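You operate a simulated robot arm through the tools that you are given. There is no shell and no other tool. Be economical: measure what you need, move in short steps, check, and stop when the job is done.

Carry out the task below with a simulated robot arm. There is one attempt and no reset: what you move stays moved.

TASK
Press the wool scarf under the pressing cloth, on wool heat.
Fine: dial to wool, lay the cloth over the scarf, wait for the green light, press, seat the iron, lay the cloth back where it lay, dial off.

Only the result counts: the job must be done as asked and must still hold three seconds after the hand-in. Knocking over, shifting, dropping, spilling or breaking anything else fails it. Flat cloth is picked up by pressing the open fingertips on it (5 to 10 N) and closing them slowly along it; thin cloth reads only 2 to 8 mm in the jaws.

THE ROBOT
A 6-joint arm with a two-finger parallel gripper, fixed in place. Base frame: the origin is at the foot of the arm, x ahead of it, y to its left, z up. Lengths are in cm, angles in rad, forces in N, time in s.
With the tool pointing down near the work surface it reaches from about 18 to 84 cm from the base axis. Its first joint turns from -2.897 to 2.897 rad. Payload 3.91 kg.
The tool frame sits at the grasp point between the pads (the TCP): z along the fingers, y along the line on which they close. The tips reach 3 cm beyond it. The gripper opens to 11 cm. The fingers are 2 cm wide and 1 cm thick; the gripper's body (4.8 by 11.2 cm) begins 5.5 cm behind the TCP.
Orientation is told as [roll, pitch, yaw] about the base's x, y, z axes, in that order, counted from this pose: with the fingers straight down and closing along the base's y, the tool's x points along the base's -x, its y along +y and its z along -z.

THE INTERFACE
- The arm moves only by the tool jog_arm. Its argument "targets" is a list that holds one entry, the list of rows, each a list of 7 numbers: the shift along the tool's x, y, z in units of 250 mm (1.0 is 250 mm), then the turn, a rotation vector about the tool's x, y, z in units of 90 degrees (1.0 is 90 degrees), then the opening, from 0 (shut) to 1 (fully open). In form: [[[tx, ty, tz, rx, ry, rz, grip], ...]]. A call has 1 to 20 rows; each row is the pose to reach, as a shift and turn from the pose commanded when the call began, along the tool's axes at that moment. A call with a number of a shift or a turn outside -1 to 1 is refused whole. Each row takes 0.2 s and may step no farther than 5 cm and 0.15 rad from the row before; otherwise, or with a gripper value out of range, the whole call is refused. Where a pose cannot be reached the arm comes as near as it can. A force on the tool above 90 N (or 10 N above the force at the start of the call, whichever is more), or a blocked arm, ends the call early, and 0.2 s more pass. The fingers move at their own pace (about 10.8 cm/s each) and stop on an object; they squeeze with about 40 N. The grip force told is the motor's: it shows also when the fingers shut on nothing. Time passes only in rows, and 0.2 s behind the last, so rows that repeat a pose let the fingers close. The reply holds the time, the measured pose of the TCP, the force on the tool along the base axes, the opening and the grip force, in the units named above and with some noise, and new pictures: "pictures" is both (left out), scene, wrist or none.
- Cameras (640 x 400 px; columns grow to the right, rows downward): "scene" is fixed at [5.37, -49.65, 147.41]; the picture's right is [-0.27, -0.96, 0.00], its down [-0.77, 0.21, -0.61] and it looks along [0.58, -0.16, -0.80] (base axes); focal length 214 px, centre (320, 200). "wrist" rides on the gripper at [-3.6, 0, -5.7] in the tool frame; the picture's right is [0.00, -1.00, 0.00], its down [0.97, 0.00, -0.24] and it looks along [0.24, 0.00, 0.97] (tool axes); focal length 218 px, centre (320, 200).
- lift_body(by): slides the trunk up (or, below 0, down) by that many cm; the arm rides with it, the base frame stays. It gives what a move gives, with no picture.
- pixel_to_xyz(camera, pixels): for up to 12 pixels [column, row] of the newest picture of that camera ("zoom" is the newest enlarged one), the place [x, y, z] in the base frame of the surface seen there, good to about 0.2 cm, but the place of the scene camera against the robot may be out by one fixed shift of up to 1.8 cm in any direction. It takes no simulated time.
- zoom(camera, box): a new picture of the part [left, top, right, bottom] of that camera's present view, enlarged. It takes no simulated time.
- job_done(): hands the job in; it is judged then, once.

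Work in short steps. Measure before you move; look again where a grasp or a placing could have gone wrong, and mend it. You have 80 turns and 150 pictures in all, those below and enlarged ones among them. Open the gripper and draw the arm clear of the work before you hand the job in, unless the task says otherwise; then end with one line.

The tools are called after "Request:" by a JSON object that holds its "api" and its "payload". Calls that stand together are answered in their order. jog_arm: Moves the arm, as the interface text tells. Its arguments: {"type":"object","properties":{"targets":{"type":"array","items":{"type":"array","items":{"type":"array","items":{"type":"number"}}}},"pictures":{"type":"string","enum":["both","scene","wrist","none"]}},"required":["targets"]} The other tools are called the same way: lift_body (by) slides the trunk up or down; pixel_to_xyz (camera, pixels) gives the place of the surface under pixels of a picture; zoom (camera, box) takes an enlarged picture of a part of a camera's view; job_done () hands the job in.

At the start:

```text
clock: 0.0
ee_pos: [37.38, -23.0, 125.31]
orientation: [0.0, -0.001, 0.001]
ft_force: [-0.1, 0.1, -0.4]
finger_gap: 11.0
grip_force: 0.1
trunk travel left (down, up): [-47.5, 6.5]
```

scene: 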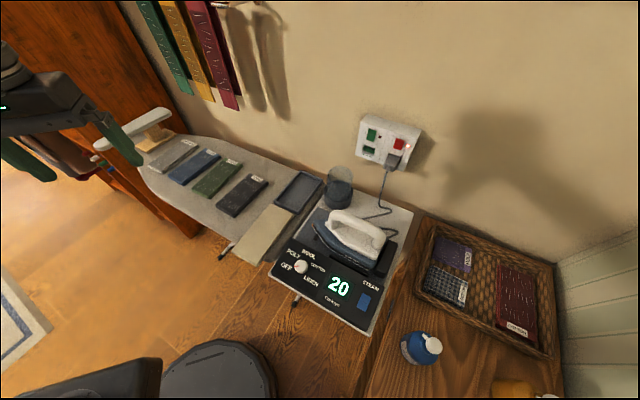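
wrist: 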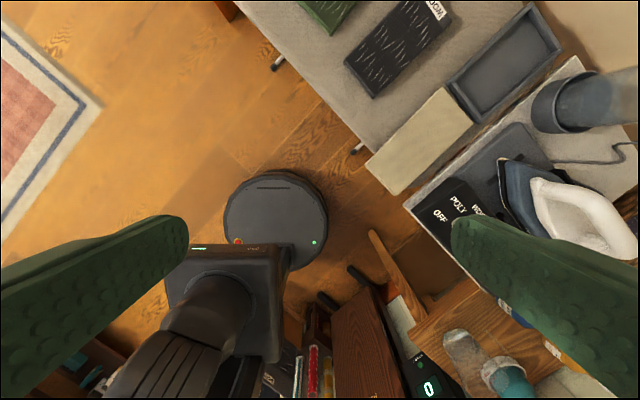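

The scene shows an ironing board with four cloths, a folded beige cloth (around 262,232), a tray, and an iron on a control station with a dial at (300,267). I'll zoom in to see the details.

Request:
{"api": "zoom", "payload": {"camera": "scene", "box": [130, 120, 330, 245]}}

Request:
{"api": "zoom", "payload": {"camera": "scene", "box": [260, 160, 430, 340]}}

```text
3.20 times, centred on (230, 182) of scene
```

zoom: 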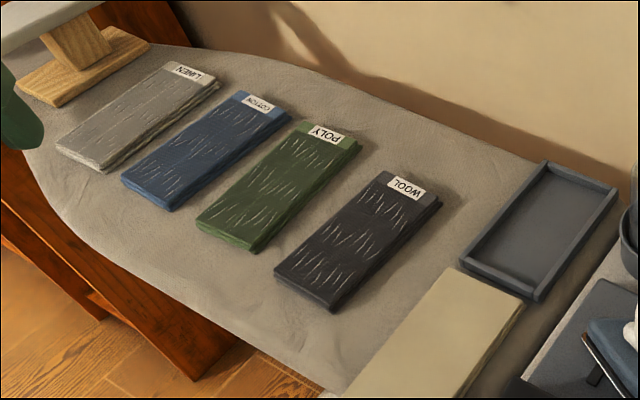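

```text
2.22 times, centred on (345, 250) of scene
```

zoom: 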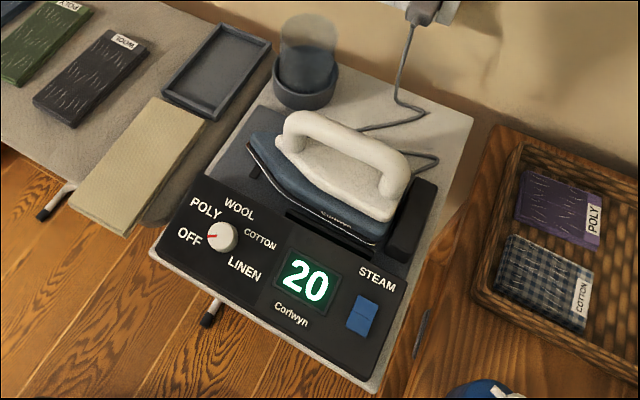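

The dial's red mark points at OFF and the beige pressing cloth lies beside the tray. I'll measure the key points.

Request:
{"api": "pixel_to_xyz", "payload": {"camera": "scene", "pixels": [[235, 255], [260, 262], [294, 211], [271, 205], [262, 232], [217, 206], [235, 213], [268, 181], [247, 174], [225, 225], [243, 193], [285, 232]]}}

Request:
{"api": "pixel_to_xyz", "payload": {"camera": "scene", "pixels": [[302, 264], [285, 267], [297, 252], [310, 255], [288, 253], [308, 251], [318, 267], [311, 281], [300, 276], [364, 301], [339, 288], [277, 281]]}}

Request:
{"api": "pixel_to_xyz", "payload": {"camera": "scene", "pixels": [[337, 213], [380, 236], [358, 224], [315, 222], [362, 265], [340, 250], [386, 250], [375, 258], [330, 205], [345, 185], [300, 190], [390, 215]]}}

```text
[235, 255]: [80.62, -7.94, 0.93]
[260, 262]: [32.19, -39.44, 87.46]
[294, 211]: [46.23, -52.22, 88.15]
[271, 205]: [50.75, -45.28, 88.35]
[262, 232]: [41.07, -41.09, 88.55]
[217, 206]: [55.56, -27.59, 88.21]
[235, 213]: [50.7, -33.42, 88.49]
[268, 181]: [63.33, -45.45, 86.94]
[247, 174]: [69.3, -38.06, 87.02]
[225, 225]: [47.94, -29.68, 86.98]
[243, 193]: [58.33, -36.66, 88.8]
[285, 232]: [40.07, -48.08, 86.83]
```

```text
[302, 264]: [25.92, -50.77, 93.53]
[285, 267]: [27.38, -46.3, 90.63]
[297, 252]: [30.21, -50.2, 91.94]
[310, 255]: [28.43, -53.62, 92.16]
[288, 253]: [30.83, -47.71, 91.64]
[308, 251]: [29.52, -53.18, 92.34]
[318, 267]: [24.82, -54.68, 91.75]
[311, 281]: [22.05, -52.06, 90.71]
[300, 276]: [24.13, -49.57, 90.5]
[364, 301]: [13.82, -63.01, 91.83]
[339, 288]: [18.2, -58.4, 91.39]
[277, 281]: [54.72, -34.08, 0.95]
```

```text
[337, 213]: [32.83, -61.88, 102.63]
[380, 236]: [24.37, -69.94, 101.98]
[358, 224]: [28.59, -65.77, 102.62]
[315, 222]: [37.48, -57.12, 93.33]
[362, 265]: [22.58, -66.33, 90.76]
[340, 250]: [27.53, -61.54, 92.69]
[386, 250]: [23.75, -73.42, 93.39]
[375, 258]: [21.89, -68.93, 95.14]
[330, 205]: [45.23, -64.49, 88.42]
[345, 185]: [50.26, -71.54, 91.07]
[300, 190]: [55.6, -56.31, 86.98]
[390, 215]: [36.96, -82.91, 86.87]
```

I'll move over the board and station to get robot-frame measurements from the wrist camera.

Request:
{"api": "jog_arm", "payload": {"targets": [[[-0.0175, -0.147, 0.033, 0, 0, 0, 1], [-0.035, -0.293, 0.067, 0, 0, 0, 1], [-0.0525, -0.44, 0.1, 0, 0, 0, 1], [-0.07, -0.587, 0.133, 0, 0, 0, 1], [-0.0875, -0.733, 0.167, 0, 0, 0, 1], [-0.105, -0.88, 0.2, 0, 0, 0, 1]]]}}

```text
clock: 1.4
ee_pos: [39.93, -45.02, 120.27]
orientation: [0.002, -0.001, 0.001]
ft_force: [0.4, -0.2, 0.3]
finger_gap: 10.99
grip_force: 0.1
trunk travel left (down, up): [-47.5, 6.5]
```

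scene: 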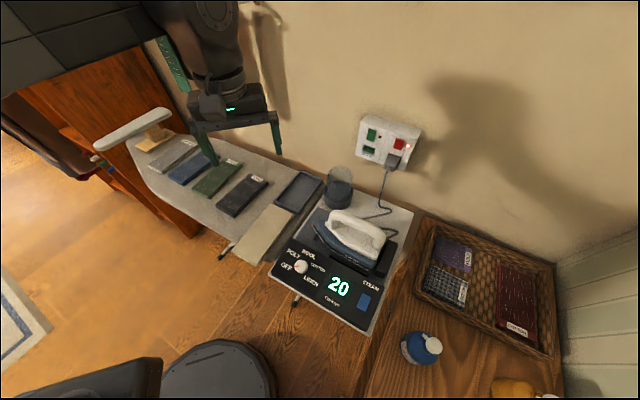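
wrist: 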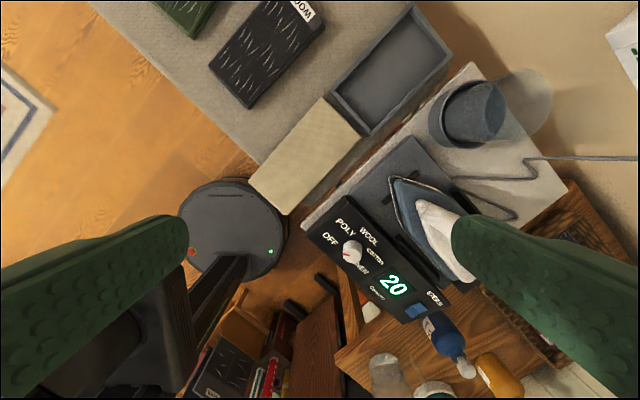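

The wrist view shows everything; I'll measure the cloth, scarf and dial from it.

Request:
{"api": "zoom", "payload": {"camera": "wrist", "box": [190, 0, 400, 220]}}

Request:
{"api": "zoom", "payload": {"camera": "wrist", "box": [290, 130, 500, 330]}}

Request:
{"api": "pixel_to_xyz", "payload": {"camera": "wrist", "pixels": [[254, 181], [284, 210], [357, 137], [322, 100], [304, 157], [250, 105], [213, 68], [258, 5], [320, 18], [262, 55], [290, 120], [330, 180]]}}

Request:
{"api": "pixel_to_xyz", "payload": {"camera": "wrist", "pixels": [[351, 251], [345, 252], [330, 239], [345, 227], [368, 238], [375, 257], [361, 268], [394, 286], [308, 235], [372, 210], [416, 310], [432, 215]]}}

```text
1.82 times, centred on (295, 110) of wrist
```

zoom: 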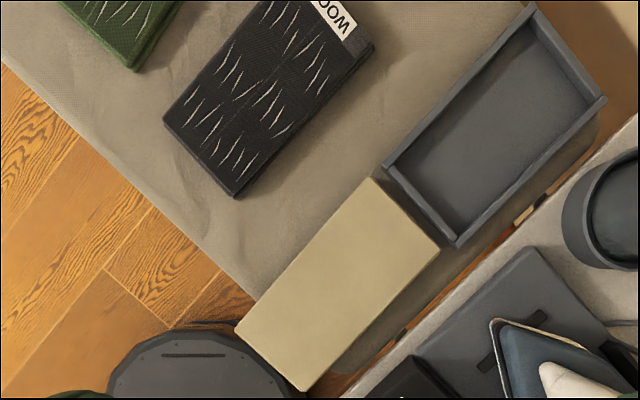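

```text
2.00 times, centred on (395, 230) of wrist
```

zoom: 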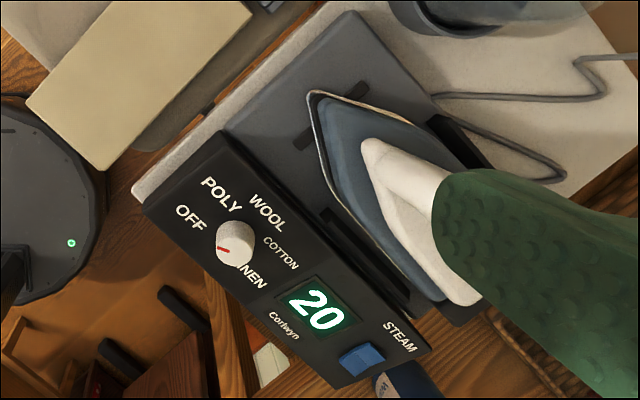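

```text
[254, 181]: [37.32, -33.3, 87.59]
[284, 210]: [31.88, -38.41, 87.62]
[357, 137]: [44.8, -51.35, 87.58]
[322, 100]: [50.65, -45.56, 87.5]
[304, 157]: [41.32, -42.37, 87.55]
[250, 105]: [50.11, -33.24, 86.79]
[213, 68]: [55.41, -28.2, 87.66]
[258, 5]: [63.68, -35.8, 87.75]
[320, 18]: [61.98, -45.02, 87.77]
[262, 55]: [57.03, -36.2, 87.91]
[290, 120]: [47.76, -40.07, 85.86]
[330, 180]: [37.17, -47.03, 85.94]
```

```text
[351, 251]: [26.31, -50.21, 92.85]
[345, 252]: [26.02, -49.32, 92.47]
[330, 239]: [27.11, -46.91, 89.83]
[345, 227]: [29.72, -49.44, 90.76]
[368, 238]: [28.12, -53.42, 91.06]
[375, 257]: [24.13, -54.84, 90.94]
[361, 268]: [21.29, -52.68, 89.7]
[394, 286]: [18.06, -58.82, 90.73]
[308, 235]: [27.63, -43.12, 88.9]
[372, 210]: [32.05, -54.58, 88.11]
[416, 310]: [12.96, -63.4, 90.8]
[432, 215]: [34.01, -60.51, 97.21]
```

Board top is z≈85.9. The cloth is about 18×7.5 cm, from (37.3,-33.3) to (44.8,-51.4), and overhangs the board's near edge. The dial is near (26.3,-50.1,92.8) on a panel tilted about 14°. I'll go above the dial with yaw -45° for a close look.

Request:
{"api": "jog_arm", "payload": {"targets": [[[0.102, -0.023, 0.127, 0, 0, -0.083, 1], [0.204, -0.047, 0.255, 0, 0, -0.167, 1], [0.306, -0.07, 0.382, 0, 0, -0.25, 1], [0.408, -0.093, 0.509, 0, 0, -0.333, 1], [0.51, -0.117, 0.637, 0, 0, -0.417, 1], [0.612, -0.14, 0.764, 0, 0, -0.5, 1]]], "pictures": "none"}}

Request:
{"api": "jog_arm", "payload": {"targets": [[[0, 0, 0, 0.08, 0, 0, 1], [0, 0, 0, 0.16, 0, 0, 0.5], [0, 0, 0, 0.16, 0, 0, 0.5]]]}}

```text
clock: 2.8
ee_pos: [24.78, -48.25, 101.3]
orientation: [0.0, -0.001, 0.786]
ft_force: [-0.2, 0.6, -0.2]
finger_gap: 11.01
grip_force: 0.1
trunk travel left (down, up): [-47.5, 6.5]
```

```text
clock: 3.6
ee_pos: [24.66, -48.28, 101.31]
orientation: [-0.254, -0.001, 0.787]
ft_force: [0.9, 0.0, 0.1]
finger_gap: 5.5
grip_force: 0.0
trunk travel left (down, up): [-47.5, 6.5]
```

scene: 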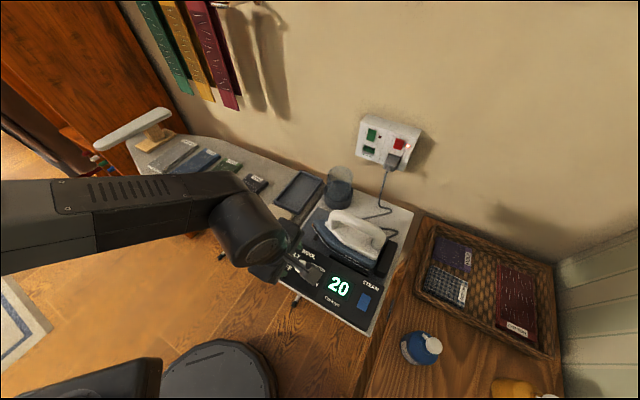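
wrist: 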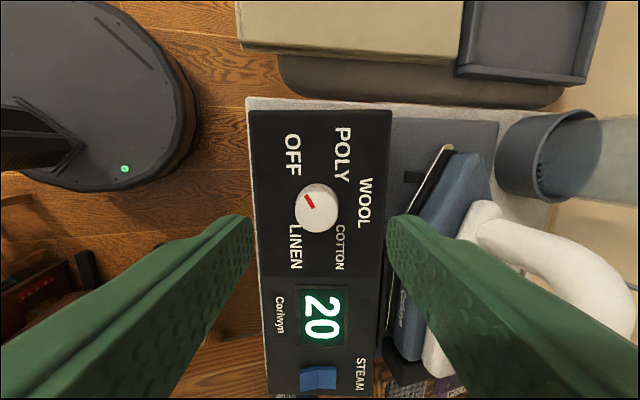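

The dial is near (316,208) in this view. I'll zoom in and measure it.

Request:
{"api": "zoom", "payload": {"camera": "wrist", "box": [250, 110, 390, 280]}}

Request:
{"api": "pixel_to_xyz", "payload": {"camera": "wrist", "pixels": [[292, 156], [341, 155], [365, 204], [341, 247], [295, 247], [316, 207], [298, 207], [335, 207], [316, 190], [270, 207], [318, 270], [305, 208]]}}

```text
2.35 times, centred on (320, 195) of wrist
```

zoom: 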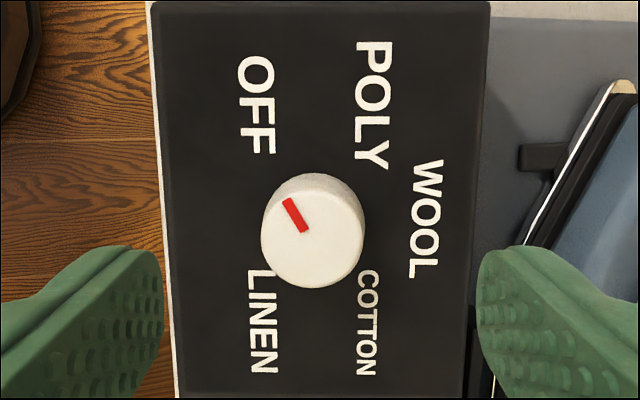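

```text
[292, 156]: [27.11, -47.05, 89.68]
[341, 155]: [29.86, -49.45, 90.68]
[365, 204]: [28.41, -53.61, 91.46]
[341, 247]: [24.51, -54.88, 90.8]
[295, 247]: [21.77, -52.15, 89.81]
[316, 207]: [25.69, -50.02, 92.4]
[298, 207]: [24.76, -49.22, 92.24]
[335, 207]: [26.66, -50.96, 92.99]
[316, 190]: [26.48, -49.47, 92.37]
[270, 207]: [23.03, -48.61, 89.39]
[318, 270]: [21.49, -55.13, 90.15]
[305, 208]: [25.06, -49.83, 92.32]
```

Label spacing is about 60°, so OFF to WOOL is 120° clockwise, which is +z in the tool frame. The dial axis is at (25.8,-50.9,90.25) on the panel. I'll descend with an extra -15° yaw, then close on the knob.

Request:
{"api": "jog_arm", "payload": {"targets": [[[0.02, 0.003, 0.077, 0, 0, -0.08, 0.5], [0.042, 0.007, 0.154, 0, 0, -0.167, 0.5], [0.042, 0.007, 0.231, 0, 0, -0.167, 0.5], [0.042, 0.007, 0.307, 0, 0, -0.167, 0.5]]], "pictures": "wrist"}}

```text
clock: 4.6
ee_pos: [25.14, -50.53, 93.94]
orientation: [-0.243, 0.066, 1.04]
ft_force: [0.5, -0.5, -0.3]
finger_gap: 5.48
grip_force: 0.1
trunk travel left (down, up): [-47.5, 6.5]
```

wrist: 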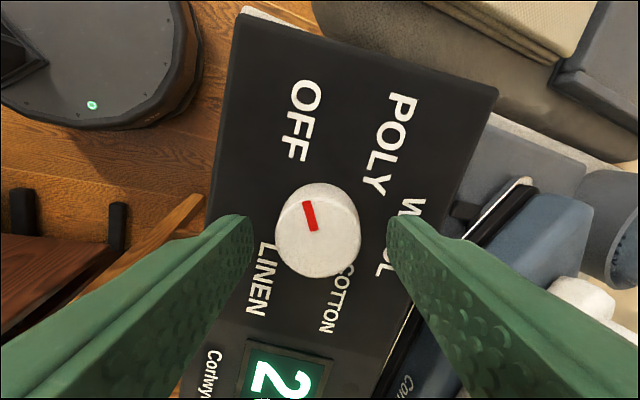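

The tips straddle the knob with no contact force. I'll close on it.

Request:
{"api": "jog_arm", "payload": {"targets": [[[0, 0, 0, 0, 0, 0, 0.35], [0, 0, 0, 0, 0, 0, 0.2], [0, 0, 0, 0, 0, 0, 0.1], [0, 0, 0, 0, 0, 0, 0.1]]], "pictures": "none"}}

```text
clock: 5.6
ee_pos: [25.18, -50.49, 93.95]
orientation: [-0.241, 0.066, 1.039]
ft_force: [-0.1, 0.1, -3.1]
finger_gap: 3.24
grip_force: 44.3
trunk travel left (down, up): [-47.5, 6.5]
```

The knob is gripped at 3.24 cm. I'll turn +90° now and +30° in the next call.

Request:
{"api": "jog_arm", "payload": {"targets": [[[0, 0, 0, 0, 0, 0.08, 0.1], [0, 0, 0, 0, 0, 0.16, 0.1], [0, 0, 0, 0, 0, 0.24, 0.1], [0, 0, 0, 0, 0, 0.32, 0.1], [0, 0, 0, 0, 0, 0.4, 0.1], [0, 0, 0, 0, 0, 0.48, 0.1], [0, 0, 0, 0, 0, 0.56, 0.1], [0, 0, 0, 0, 0, 0.64, 0.1], [0, 0, 0, 0, 0, 0.72, 0.1], [0, 0, 0, 0, 0, 0.8, 0.1], [0, 0, 0, 0, 0, 0.88, 0.1], [0, 0, 0, 0, 0, 0.96, 0.1]]], "pictures": "wrist"}}

```text
clock: 8.2
ee_pos: [24.87, -50.06, 93.86]
orientation: [-0.077, -0.237, -0.452]
ft_force: [-14.9, 25.4, -9.9]
finger_gap: 3.26
grip_force: 44.9
trunk travel left (down, up): [-47.5, 6.5]
```

wrist: 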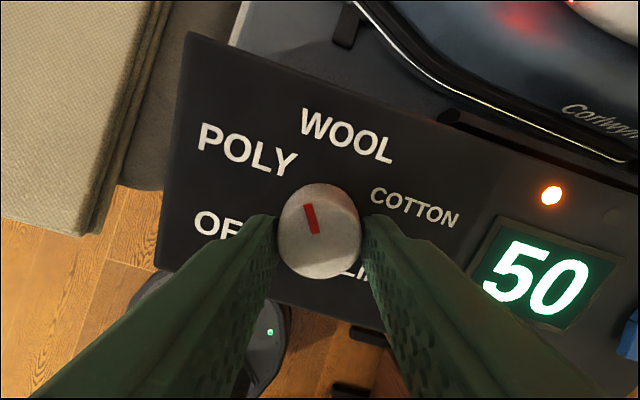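

The mark has followed the fingers and is about 34° short of WOOL. I'll finish the turn with a small shift to relieve the side force.

Request:
{"api": "jog_arm", "payload": {"targets": [[[0.008, 0.004, 0, 0, 0, 0.06, 0.1], [0.016, 0.008, 0, 0, 0, 0.13, 0.1], [0.016, 0.008, 0, 0, 0, 0.2, 0.1], [0.016, 0.008, 0, 0, 0, 0.27, 0.1], [0.016, 0.008, 0, 0, 0, 0.36, 0.1], [0.016, 0.008, 0, 0, 0, 0.36, 0.1]]], "pictures": "wrist"}}

```text
clock: 9.6
ee_pos: [24.99, -49.91, 94.0]
orientation: [0.059, -0.244, -1.035]
ft_force: [23.3, 29.5, -6.5]
finger_gap: 3.22
grip_force: 45.2
trunk travel left (down, up): [-47.5, 6.5]
```

wrist: 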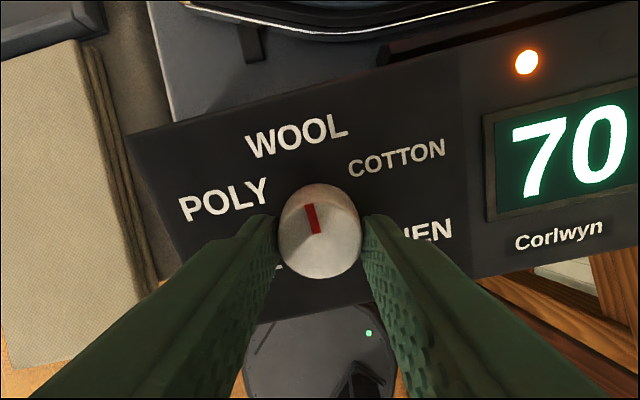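

The mark lines up with WOOL. I'll open the fingers and back out along the tool axis.

Request:
{"api": "jog_arm", "payload": {"targets": [[[0, 0, 0, 0, 0, 0, 0.3], [0, 0, 0, 0, 0, 0, 0.5], [0, 0, -0.1, 0, 0, 0, 0.5], [0, 0, -0.22, 0, 0, 0, 0.5], [0, 0, -0.34, 0, 0, 0, 0.5]]]}}

```text
clock: 10.8
ee_pos: [23.39, -48.47, 102.16]
orientation: [0.061, -0.246, -1.032]
ft_force: [-0.1, 0.0, 0.8]
finger_gap: 5.48
grip_force: 0.1
trunk travel left (down, up): [-47.5, 6.5]
```

scene: 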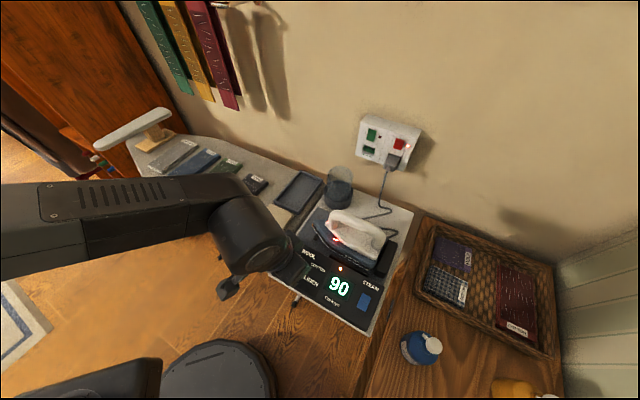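
wrist: 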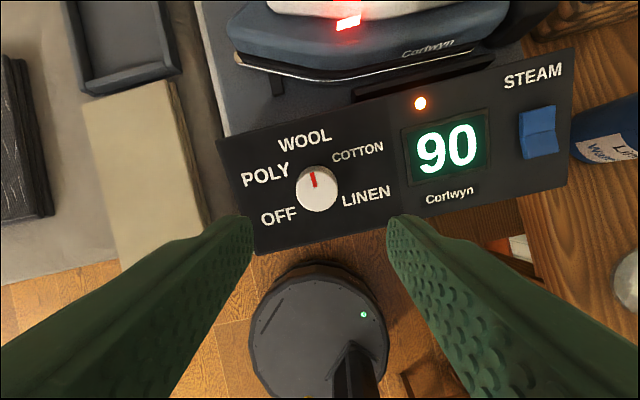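

The dial now reads WOOL and the iron is heating (90). Next I'll straighten the tool and go above the cloth centre (41.2,-42.3) with the closing direction across its short side.

Request:
{"api": "jog_arm", "payload": {"targets": [[[0, 0, -0.05, 0, 0, -0.077, 0.5], [0, 0, -0.1, 0, 0, -0.153, 0.5]]], "pictures": "none"}}

Request:
{"api": "jog_arm", "payload": {"targets": [[[-0.044, 0.113, 0.064, 0, 0.03, 0, 0.5], [-0.089, 0.225, 0.127, 0, 0.06, 0, 0.5], [-0.133, 0.338, 0.191, 0, 0.09, 0, 0.5], [-0.177, 0.451, 0.255, 0, 0.12, 0, 0.5], [-0.222, 0.563, 0.318, 0, 0.15, 0, 0.5], [-0.266, 0.676, 0.382, 0, 0.16, 0, 0.5]]], "pictures": "wrist"}}

```text
clock: 11.4
ee_pos: [22.92, -48.19, 104.38]
orientation: [0.001, -0.253, -0.784]
ft_force: [-0.4, 0.8, 1.1]
finger_gap: 5.5
grip_force: 0.1
trunk travel left (down, up): [-47.5, 6.5]
```

```text
clock: 12.8
ee_pos: [41.01, -42.36, 96.95]
orientation: [-0.001, -0.001, -0.786]
ft_force: [-0.5, -0.4, -0.5]
finger_gap: 5.51
grip_force: 0.1
trunk travel left (down, up): [-47.5, 6.5]
```

wrist: 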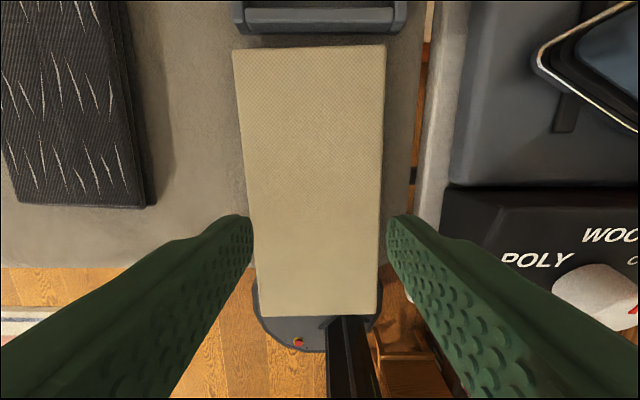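

I'll measure cloth corners and edges from here.

Request:
{"api": "pixel_to_xyz", "payload": {"camera": "wrist", "pixels": [[236, 53], [383, 47], [260, 313], [374, 312], [317, 180], [317, 260], [215, 150], [400, 150], [220, 272], [142, 203], [12, 198], [120, 10]]}}

Request:
{"api": "zoom", "payload": {"camera": "wrist", "box": [220, 180, 420, 330]}}

```text
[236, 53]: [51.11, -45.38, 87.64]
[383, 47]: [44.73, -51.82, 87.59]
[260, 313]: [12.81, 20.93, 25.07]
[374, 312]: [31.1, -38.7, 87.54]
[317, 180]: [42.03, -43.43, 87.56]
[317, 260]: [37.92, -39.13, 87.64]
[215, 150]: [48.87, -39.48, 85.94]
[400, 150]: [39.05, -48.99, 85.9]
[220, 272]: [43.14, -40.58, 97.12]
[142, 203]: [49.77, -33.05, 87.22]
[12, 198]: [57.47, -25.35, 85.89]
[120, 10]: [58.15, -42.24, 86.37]
```

```text
2.67 times, centred on (320, 255) of wrist
```

zoom: 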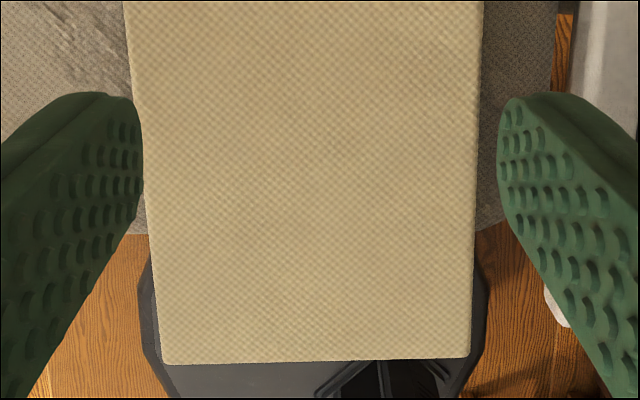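

The cloth is a folded pad, top at 87.6 and centred near (41.1,-42.25). I'll open to about 5 cm and descend until the tips nearly touch.

Request:
{"api": "jog_arm", "payload": {"targets": [[[0, 0, 0.1, 0, 0, 0, 0.5], [0, 0, 0.2, 0, 0, 0, 0.5], [0, 0, 0.242, 0, 0, 0, 0.5], [0, 0, 0.252, 0, 0, 0, 0.5]]], "pictures": "none"}}

```text
clock: 13.8
ee_pos: [41.04, -42.51, 90.57]
orientation: [-0.003, -0.003, -0.785]
ft_force: [-1.6, 1.0, 7.4]
finger_gap: 5.51
grip_force: 0.0
trunk travel left (down, up): [-47.5, 6.5]
```

The tips press at 7.4 N, so I'll close slowly.

Request:
{"api": "jog_arm", "payload": {"targets": [[[0, 0, 0, 0, 0, 0, 0.45], [0, 0, 0, 0, 0, 0, 0.4], [0, 0, 0, 0, 0, 0, 0.35], [0, 0, 0, 0, 0, 0, 0.3], [0, 0, 0, 0, 0, 0, 0.25], [0, 0, 0, 0, 0, 0, 0.2], [0, 0, 0, 0, 0, 0, 0.15], [0, 0, 0, 0, 0, 0, 0.1], [0, 0, 0, 0, 0, 0, 0.05], [0, 0, 0, 0, 0, 0, 0.0], [0, 0, 0, 0, 0, 0, 0.0]]]}}

```text
clock: 16.2
ee_pos: [40.99, -42.4, 90.54]
orientation: [0.001, -0.002, -0.785]
ft_force: [2.3, 2.4, 13.4]
finger_gap: 0.0
grip_force: 38.0
trunk travel left (down, up): [-47.5, 6.5]
```

scene: 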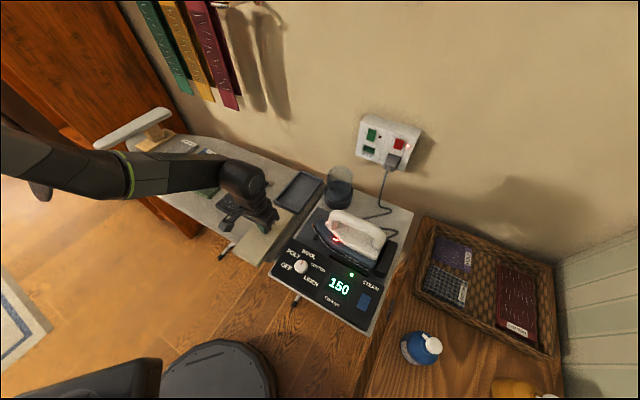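
wrist: 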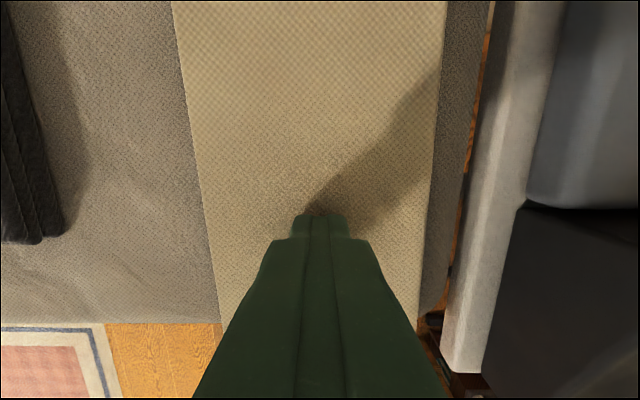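

The fingers shut on nothing (gap 0), so the pad is stiff. It's about 8–9 cm wide and 1.65 cm thick, so I can grip it across its width. I'll rise, open fully and check the clearance.

Request:
{"api": "jog_arm", "payload": {"targets": [[[0, 0, -0.1, 0, 0, 0, 0.0], [0, 0, -0.2, 0, 0, 0, 0.5], [0, 0, -0.25, 0, 0, 0, 1], [0, 0, -0.25, 0, 0, 0, 1], [0, 0, -0.25, 0, 0, 0, 1]]], "pictures": "wrist"}}

Request:
{"api": "pixel_to_xyz", "payload": {"camera": "wrist", "pixels": [[245, 150], [380, 150], [250, 200], [380, 200], [378, 225], [377, 300], [262, 305], [238, 52], [380, 52], [410, 200], [428, 180], [445, 180]]}}

```text
clock: 17.4
ee_pos: [41.1, -42.49, 96.87]
orientation: [0.001, 0.0, -0.786]
ft_force: [0.0, -0.5, 0.4]
finger_gap: 11.01
grip_force: 0.1
trunk travel left (down, up): [-47.5, 6.5]
```

wrist: 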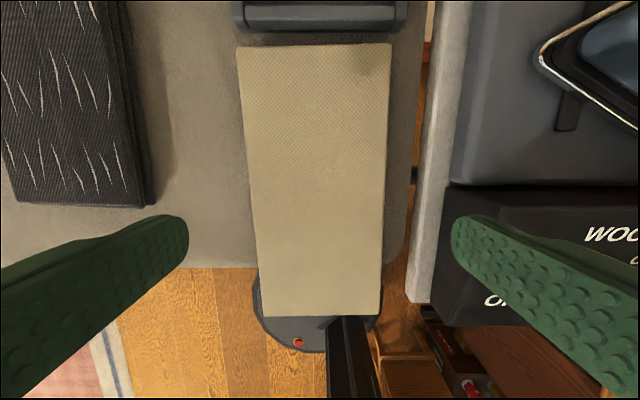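

```text
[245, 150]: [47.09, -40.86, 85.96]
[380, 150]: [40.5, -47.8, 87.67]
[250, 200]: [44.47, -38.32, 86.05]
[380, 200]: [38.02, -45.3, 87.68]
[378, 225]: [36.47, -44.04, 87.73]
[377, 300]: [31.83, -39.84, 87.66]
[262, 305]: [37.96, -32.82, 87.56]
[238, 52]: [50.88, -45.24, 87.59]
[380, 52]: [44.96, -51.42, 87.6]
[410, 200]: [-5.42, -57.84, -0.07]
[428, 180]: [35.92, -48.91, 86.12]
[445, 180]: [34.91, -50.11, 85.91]
```

The pad is about 9.3 cm wide, centred on column 319, with ~0.85 cm clearance each side. I'll descend with the fingers astride it, tips at about 86.3.

Request:
{"api": "jog_arm", "payload": {"targets": [[[0, 0, 0.1, 0, 0, 0, 1], [0, 0, 0.2, 0, 0, 0, 1], [0, 0, 0.26, 0, 0, 0, 1], [0, 0, 0.3, 0, 0, 0, 1]]], "pictures": "wrist"}}

```text
clock: 18.4
ee_pos: [41.22, -42.41, 89.3]
orientation: [0.0, 0.0, -0.786]
ft_force: [0.2, 0.1, 0.3]
finger_gap: 11.03
grip_force: 0.1
trunk travel left (down, up): [-47.5, 6.5]
```

wrist: 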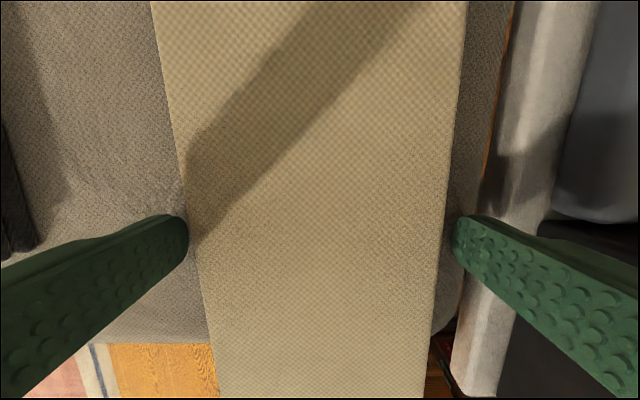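

The fingers are astride the pad with no contact. I'll close gradually.

Request:
{"api": "jog_arm", "payload": {"targets": [[[0, 0, 0, 0, 0, 0, 0.93], [0, 0, 0, 0, 0, 0, 0.88], [0, 0, 0, 0, 0, 0, 0.84], [0, 0, 0, 0, 0, 0, 0.8], [0, 0, 0, 0, 0, 0, 0.76], [0, 0, 0, 0, 0, 0, 0.72], [0, 0, 0, 0, 0, 0, 0.72]]], "pictures": "wrist"}}

```text
clock: 20.0
ee_pos: [41.04, -42.45, 89.43]
orientation: [0.001, -0.001, -0.786]
ft_force: [-0.6, -0.1, 0.2]
finger_gap: 9.39
grip_force: 40.3
trunk travel left (down, up): [-47.5, 6.5]
```

wrist: 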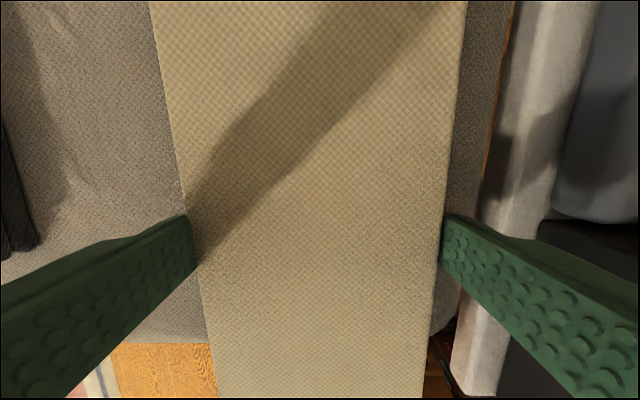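

Held at 9.39 cm with 40 N. I'll lift straight up slowly and look.

Request:
{"api": "jog_arm", "payload": {"targets": [[[0, 0, -0.03, 0, 0, 0, 0.72], [0, 0, -0.08, 0, 0, 0, 0.72], [0, 0, -0.16, 0, 0, 0, 0.72], [0, 0, -0.28, 0, 0, 0, 0.72], [0, 0, -0.42, 0, 0, 0, 0.72], [0, 0, -0.56, 0, 0, 0, 0.72], [0, 0, -0.7, 0, 0, 0, 0.72], [0, 0, -0.7, 0, 0, 0, 0.72]]]}}

```text
clock: 21.8
ee_pos: [40.91, -42.32, 107.03]
orientation: [-0.001, -0.001, -0.785]
ft_force: [-0.1, -0.8, -0.8]
finger_gap: 7.91
grip_force: 0.1
trunk travel left (down, up): [-47.5, 6.5]
```

scene: 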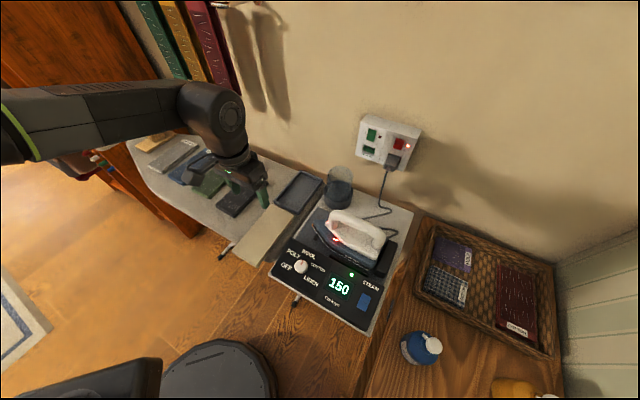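
wrist: 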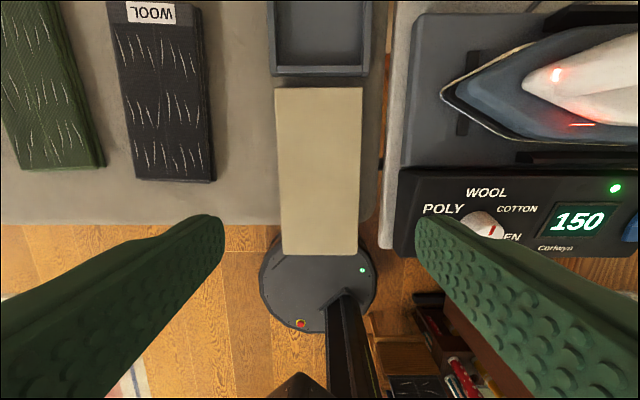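

The fingers ended empty (7.91 = the commanded gap) and the pad is still in place, so the side grip slipped off. I'll zoom to see the pad's structure and the overhanging end.

Request:
{"api": "zoom", "payload": {"camera": "scene", "box": [220, 190, 310, 270]}}

Request:
{"api": "zoom", "payload": {"camera": "wrist", "box": [110, 60, 400, 260]}}

Request:
{"api": "pixel_to_xyz", "payload": {"camera": "wrist", "pixels": [[138, 176], [208, 180], [198, 12], [112, 6], [276, 91], [361, 90], [284, 251], [356, 253], [250, 215], [240, 150], [370, 200], [165, 90]]}}

```text
5.00 times, centred on (265, 230) of scene
```

zoom: 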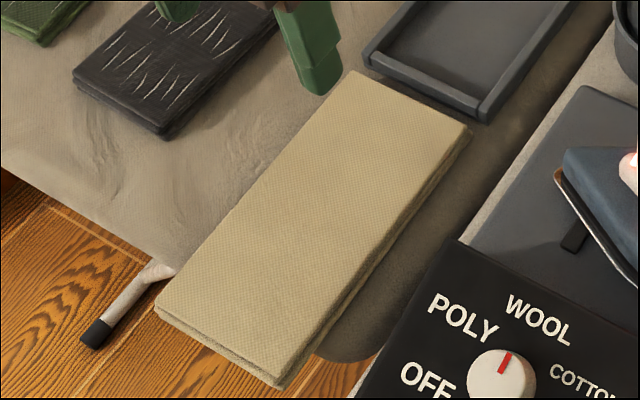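

```text
2.00 times, centred on (255, 160) of wrist
```

zoom: 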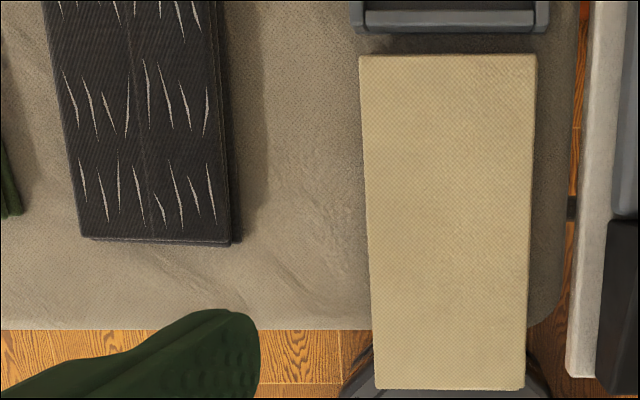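

```text
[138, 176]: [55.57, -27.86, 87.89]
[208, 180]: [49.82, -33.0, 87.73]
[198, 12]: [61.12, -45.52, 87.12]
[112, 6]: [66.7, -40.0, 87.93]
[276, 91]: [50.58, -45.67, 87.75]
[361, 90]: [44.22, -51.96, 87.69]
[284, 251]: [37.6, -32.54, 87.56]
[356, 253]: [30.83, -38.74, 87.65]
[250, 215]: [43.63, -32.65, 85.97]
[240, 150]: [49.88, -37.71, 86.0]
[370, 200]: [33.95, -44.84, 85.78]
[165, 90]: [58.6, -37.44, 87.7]
```

The pad is a rigid fold and overhangs the board's near edge by about 4.5 cm. There I can straddle its width with the tips well below its underside, so the finger faces bear fully. I'll move over that end and check alignment.

Request:
{"api": "jog_arm", "payload": {"targets": [[[0.1, 0, 0.05, 0, 0, 0, 1], [0.2, 0, 0.15, 0, 0, 0, 1], [0.294, 0, 0.28, 0, 0, 0, 1], [0.294, 0, 0.42, 0, 0, 0, 1], [0.294, 0, 0.56, 0, 0, 0, 1]]], "pictures": "wrist"}}

```text
clock: 23.0
ee_pos: [35.7, -37.03, 92.78]
orientation: [0.001, -0.001, -0.784]
ft_force: [1.1, -0.4, 0.5]
finger_gap: 10.98
grip_force: 0.0
trunk travel left (down, up): [-47.5, 6.5]
```

wrist: 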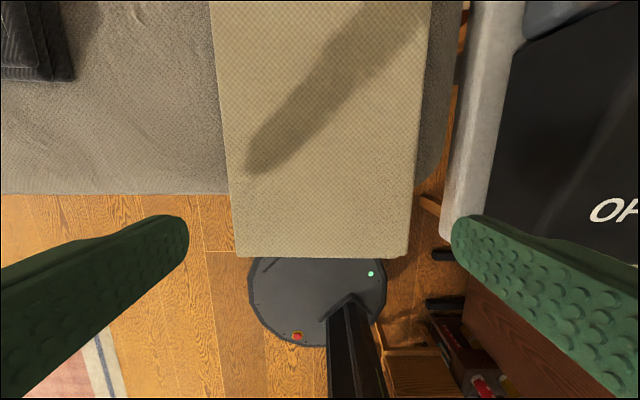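

The pad is centred between the fingers (edges at 233 and 410). I'll descend past the overhang so the tips reach z≈84.6, then close.

Request:
{"api": "jog_arm", "payload": {"targets": [[[0, 0, 0.08, 0, 0, 0, 1], [0, 0, 0.15, 0, 0, 0, 1], [0, 0, 0.207, 0, 0, 0, 1], [0, 0, 0.207, 0, 0, 0, 0.93], [0, 0, 0.207, 0, 0, 0, 0.88], [0, 0, 0.207, 0, 0, 0, 0.84], [0, 0, 0.207, 0, 0, 0, 0.8], [0, 0, 0.207, 0, 0, 0, 0.7], [0, 0, 0.207, 0, 0, 0, 0.5], [0, 0, 0.207, 0, 0, 0, 0.5]]], "pictures": "wrist"}}

```text
clock: 23.9
ee_pos: [36.24, -36.98, 89.03]
orientation: [0.0, -0.021, -0.786]
ft_force: [-14.5, 22.9, 55.8]
finger_gap: 10.85
grip_force: 6.6
trunk travel left (down, up): [-47.5, 6.5]
stopped in row 4: the force on the tool passed its limit (the readings are from after the stop); the commanded pose is now the measured one
```

wrist: 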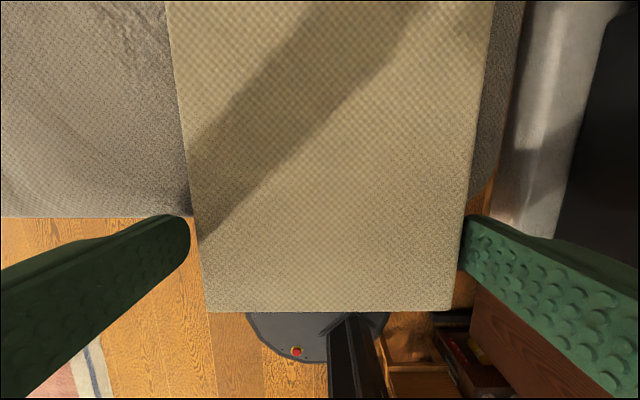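

A finger met the board edge (55 N), so the edge is closer than I thought. I'll back straight up and measure it.

Request:
{"api": "jog_arm", "payload": {"targets": [[[0, 0, -0.06, 0, 0, 0, 1], [0.03, 0, -0.15, 0, 0, 0, 1], [0.03, 0, -0.15, 0, 0, 0, 1]]]}}

Request:
{"api": "pixel_to_xyz", "payload": {"camera": "wrist", "pixels": [[150, 191], [150, 197], [205, 190], [205, 196], [220, 185], [432, 170], [232, 252], [400, 252], [420, 170], [320, 250], [320, 120], [245, 262]]}}

```text
clock: 24.6
ee_pos: [35.78, -36.83, 92.15]
orientation: [-0.001, -0.018, -0.786]
ft_force: [-0.7, 0.8, -0.7]
finger_gap: 11.03
grip_force: 0.0
trunk travel left (down, up): [-47.5, 6.5]
```

scene: 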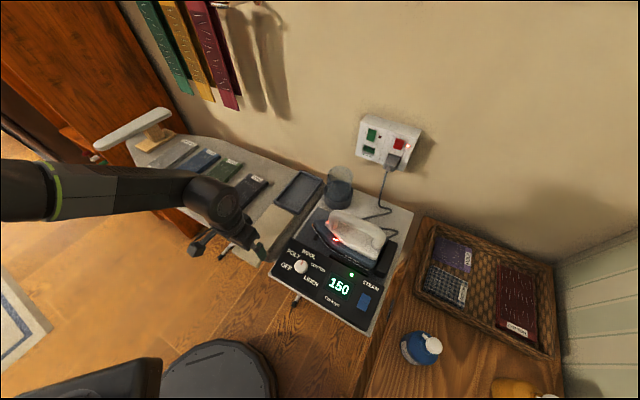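
wrist: 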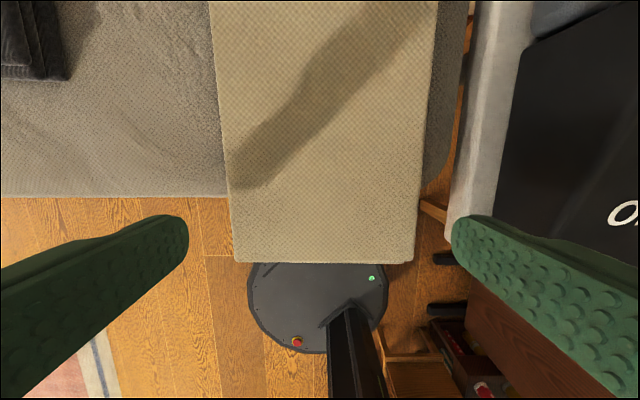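

```text
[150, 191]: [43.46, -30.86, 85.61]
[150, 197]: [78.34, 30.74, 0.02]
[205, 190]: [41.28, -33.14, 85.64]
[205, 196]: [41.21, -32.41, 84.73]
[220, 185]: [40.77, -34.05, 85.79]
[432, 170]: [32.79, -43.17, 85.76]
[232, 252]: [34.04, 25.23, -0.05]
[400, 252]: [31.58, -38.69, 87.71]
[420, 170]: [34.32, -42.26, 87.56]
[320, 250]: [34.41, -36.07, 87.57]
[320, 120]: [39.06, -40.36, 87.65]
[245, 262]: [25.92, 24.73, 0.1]
```

The board edge is at v≈52.1 and the overhang is 2.7 cm. I'll shift 0.95 cm outward and 0.26 cm sideways, level the tool, descend to z 87.8 and close.

Request:
{"api": "jog_arm", "payload": {"targets": [[[0.038, -0.01, 0, 0, 0.0115, 0, 1], [0.038, -0.01, 0.05, 0, 0.0115, 0, 1], [0.038, -0.01, 0.1, 0, 0.0115, 0, 1], [0.038, -0.01, 0.14, 0, 0.0115, 0, 1], [0.038, -0.01, 0.174, 0, 0.0115, 0, 1], [0.038, -0.01, 0.174, 0, 0.0115, 0, 1]]], "pictures": "wrist"}}

```text
clock: 26.1
ee_pos: [35.18, -36.59, 87.71]
orientation: [0.0, 0.001, -0.786]
ft_force: [-0.3, 0.4, 0.0]
finger_gap: 10.99
grip_force: 0.1
trunk travel left (down, up): [-47.5, 6.5]
```

wrist: 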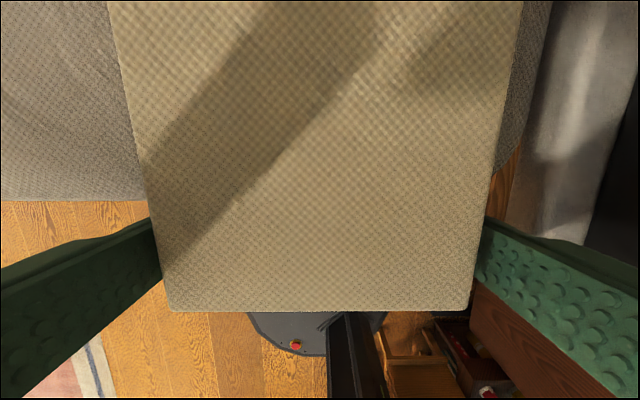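

The fingers are now below the pad level with no contact. I'll close slowly.

Request:
{"api": "jog_arm", "payload": {"targets": [[[0, 0, 0, 0, 0, 0, 0.93], [0, 0, 0, 0, 0, 0, 0.88], [0, 0, 0, 0, 0, 0, 0.84], [0, 0, 0, 0, 0, 0, 0.8], [0, 0, 0, 0, 0, 0, 0.7], [0, 0, 0, 0, 0, 0, 0.5], [0, 0, 0, 0, 0, 0, 0.5], [0, 0, -0.02, 0, 0, 0, 0.5], [0, 0, -0.04, 0, 0, 0, 0.5]]]}}

```text
clock: 28.1
ee_pos: [35.18, -36.45, 88.52]
orientation: [-0.001, 0.001, -0.785]
ft_force: [0.4, 0.1, -0.4]
finger_gap: 9.43
grip_force: 39.9
trunk travel left (down, up): [-47.5, 6.5]
```

scene: 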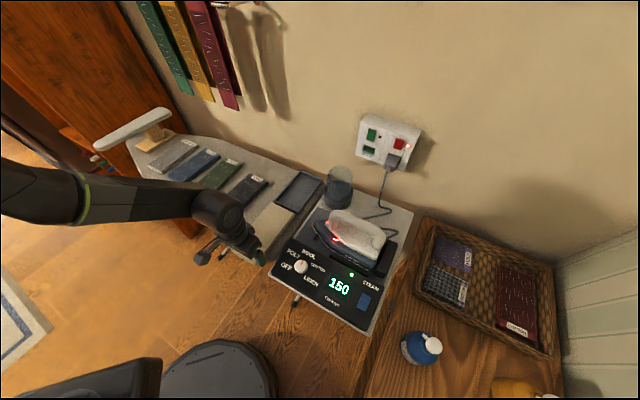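
wrist: 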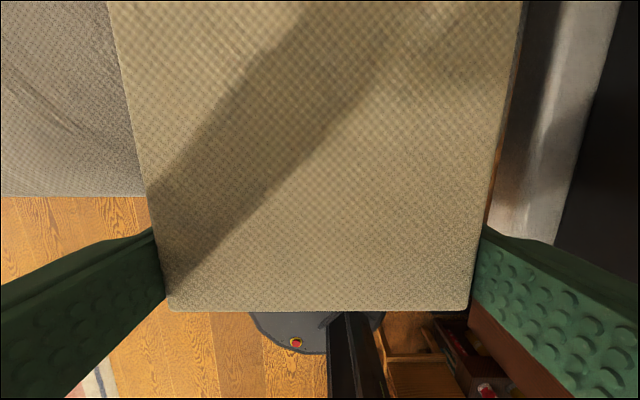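

The pad's near end has risen with the fingers and the gap is still 9.43. I'll lift slowly a few more cm and check for droop.

Request:
{"api": "jog_arm", "payload": {"targets": [[[0, 0, -0.03, 0, 0, 0, 0.5], [0, 0, -0.06, 0, 0, 0, 0.5], [0, 0, -0.09, 0, 0, 0, 0.5], [0, 0, -0.12, 0, 0, 0, 0.5], [0, 0, -0.15, 0, 0, 0, 0.5], [0, 0, -0.18, 0, 0, 0, 0.5], [0, 0, -0.18, 0, 0, 0, 0.5]]]}}

Request:
{"api": "zoom", "payload": {"camera": "scene", "box": [180, 160, 340, 270]}}

Request:
{"api": "pixel_to_xyz", "payload": {"camera": "wrist", "pixels": [[320, 5], [320, 60], [320, 120], [320, 200], [320, 290], [150, 20], [480, 20]]}}

```text
clock: 29.6
ee_pos: [35.12, -36.64, 93.16]
orientation: [0.001, 0.0, -0.785]
ft_force: [0.4, -0.6, -0.5]
finger_gap: 9.41
grip_force: 40.0
trunk travel left (down, up): [-47.5, 6.5]
```

scene: 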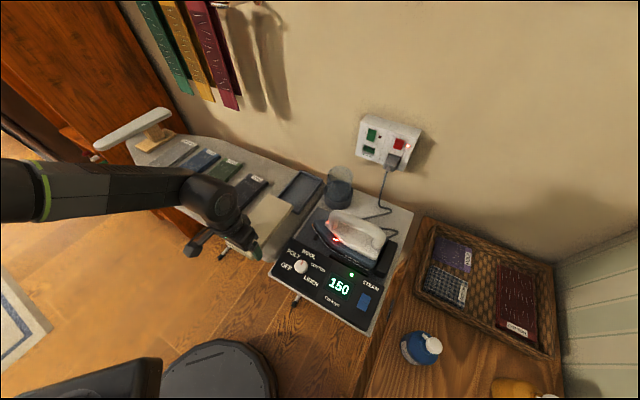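
wrist: 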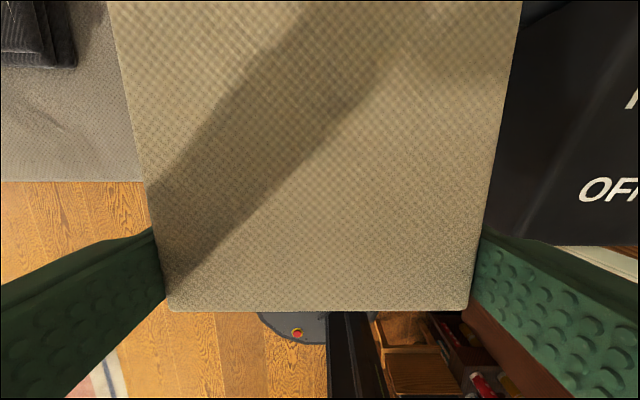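

```text
3.64 times, centred on (260, 215) of scene
```

zoom: 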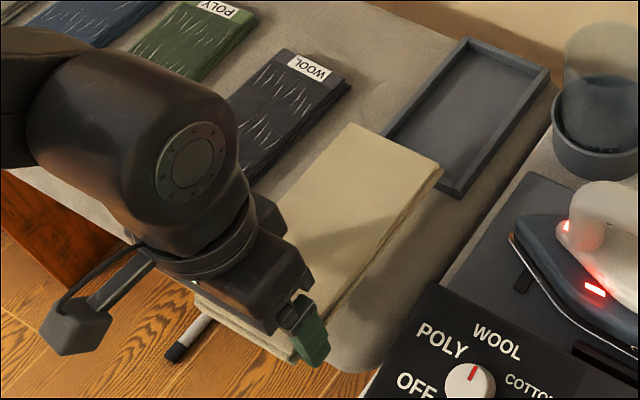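

```text
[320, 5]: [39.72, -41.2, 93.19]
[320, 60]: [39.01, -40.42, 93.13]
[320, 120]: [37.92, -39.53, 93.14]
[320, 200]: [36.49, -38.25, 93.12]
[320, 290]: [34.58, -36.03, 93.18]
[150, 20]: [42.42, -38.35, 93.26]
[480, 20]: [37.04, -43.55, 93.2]
```

The pad is held level, with its top flush with the TCP. I'll raise it and move over so I can measure the scarf's outline again before placing.

Request:
{"api": "jog_arm", "payload": {"targets": [[[0, 0, -0.14, 0, 0, 0, 0.5], [0, 0, -0.28, 0, 0, 0, 0.5], [-0.08, 0, -0.42, 0, 0, 0, 0.5], [-0.2, 0, -0.54, 0, 0, 0, 0.5], [-0.32, 0.06, -0.6, 0, 0, 0, 0.5], [-0.32, 0.06, -0.6, 0, 0, 0, 0.5]]], "pictures": "wrist"}}

```text
clock: 31.1
ee_pos: [41.29, -40.83, 108.01]
orientation: [0.0, 0.003, -0.787]
ft_force: [0.0, -0.3, -0.1]
finger_gap: 9.42
grip_force: 39.9
trunk travel left (down, up): [-47.5, 6.5]
```

wrist: 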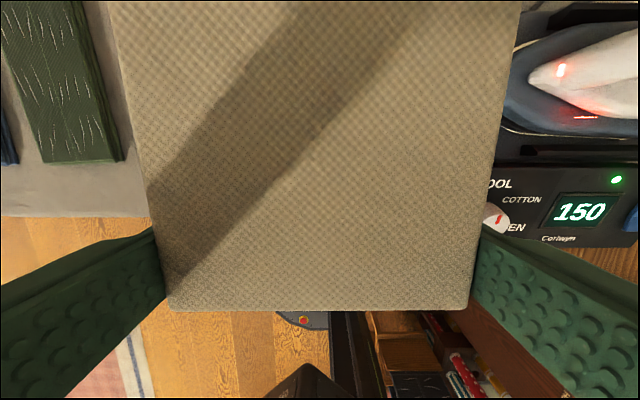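

The pad hides the scarf from the wrist, so I'll use the scene camera to get the scarf's angle.

Request:
{"api": "zoom", "payload": {"camera": "scene", "box": [190, 160, 290, 222]}}

```text
6.40 times, centred on (240, 191) of scene
```

zoom: 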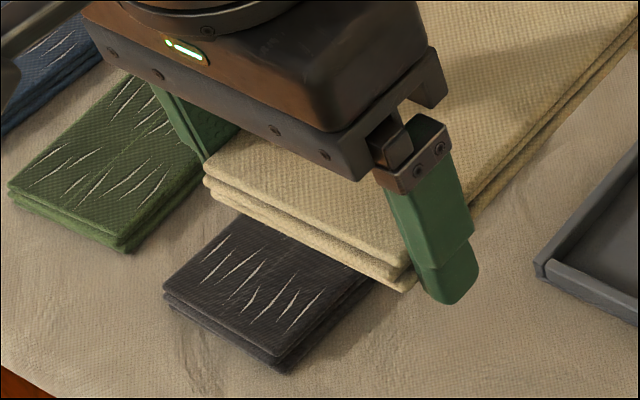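

From the earlier clear view, the scarf centre is (u −15.55, v 67.1), rotated about 1.75°. I'll carry the pad over it with that small rotation and stop at z≈96 to check.

Request:
{"api": "jog_arm", "payload": {"targets": [[[-0.01, 0.15, 0, 0, 0, 0.005, 0.5], [-0.02, 0.31, 0, 0, 0, 0.01, 0.5], [-0.03, 0.47, 0.1, 0, 0, 0.015, 0.5], [-0.038, 0.619, 0.2, 0, 0, 0.02, 0.5], [-0.038, 0.619, 0.35, 0, 0, 0.02, 0.5], [-0.038, 0.619, 0.5, 0, 0, 0.02, 0.5], [-0.038, 0.619, 0.6, 0, 0, 0.02, 0.5], [-0.038, 0.619, 0.6, 0, 0, 0.02, 0.5]]]}}

Request:
{"api": "zoom", "payload": {"camera": "scene", "box": [170, 130, 330, 230]}}

```text
clock: 32.9
ee_pos: [53.42, -30.76, 93.0]
orientation: [0.0, 0.0, -0.817]
ft_force: [-0.9, -0.1, -0.7]
finger_gap: 9.43
grip_force: 40.3
trunk travel left (down, up): [-47.5, 6.5]
```

scene: 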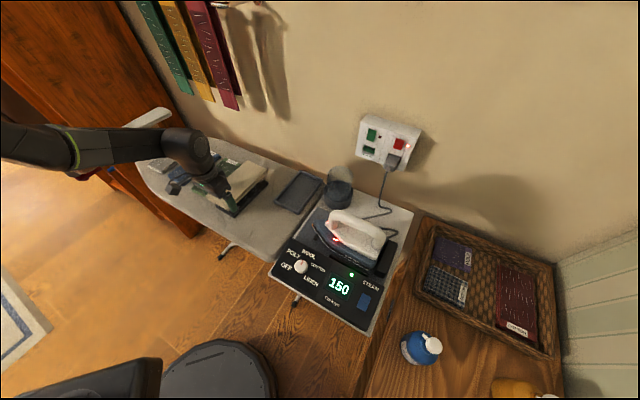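
wrist: 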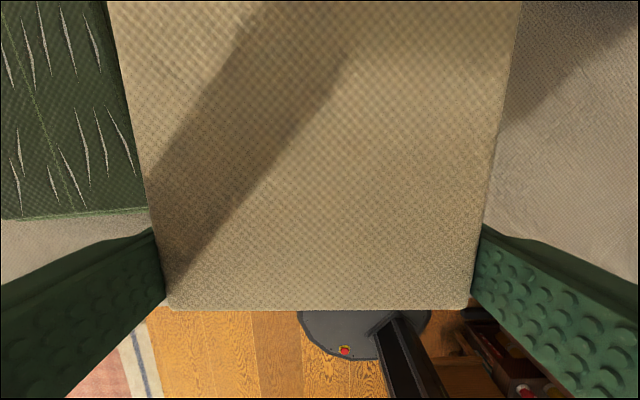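

```text
4.00 times, centred on (250, 180) of scene
```

zoom: 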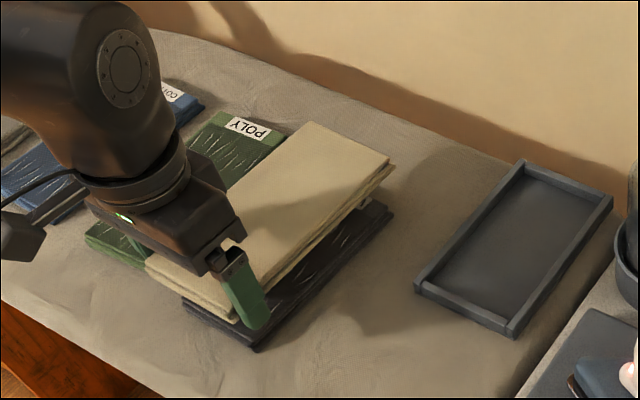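

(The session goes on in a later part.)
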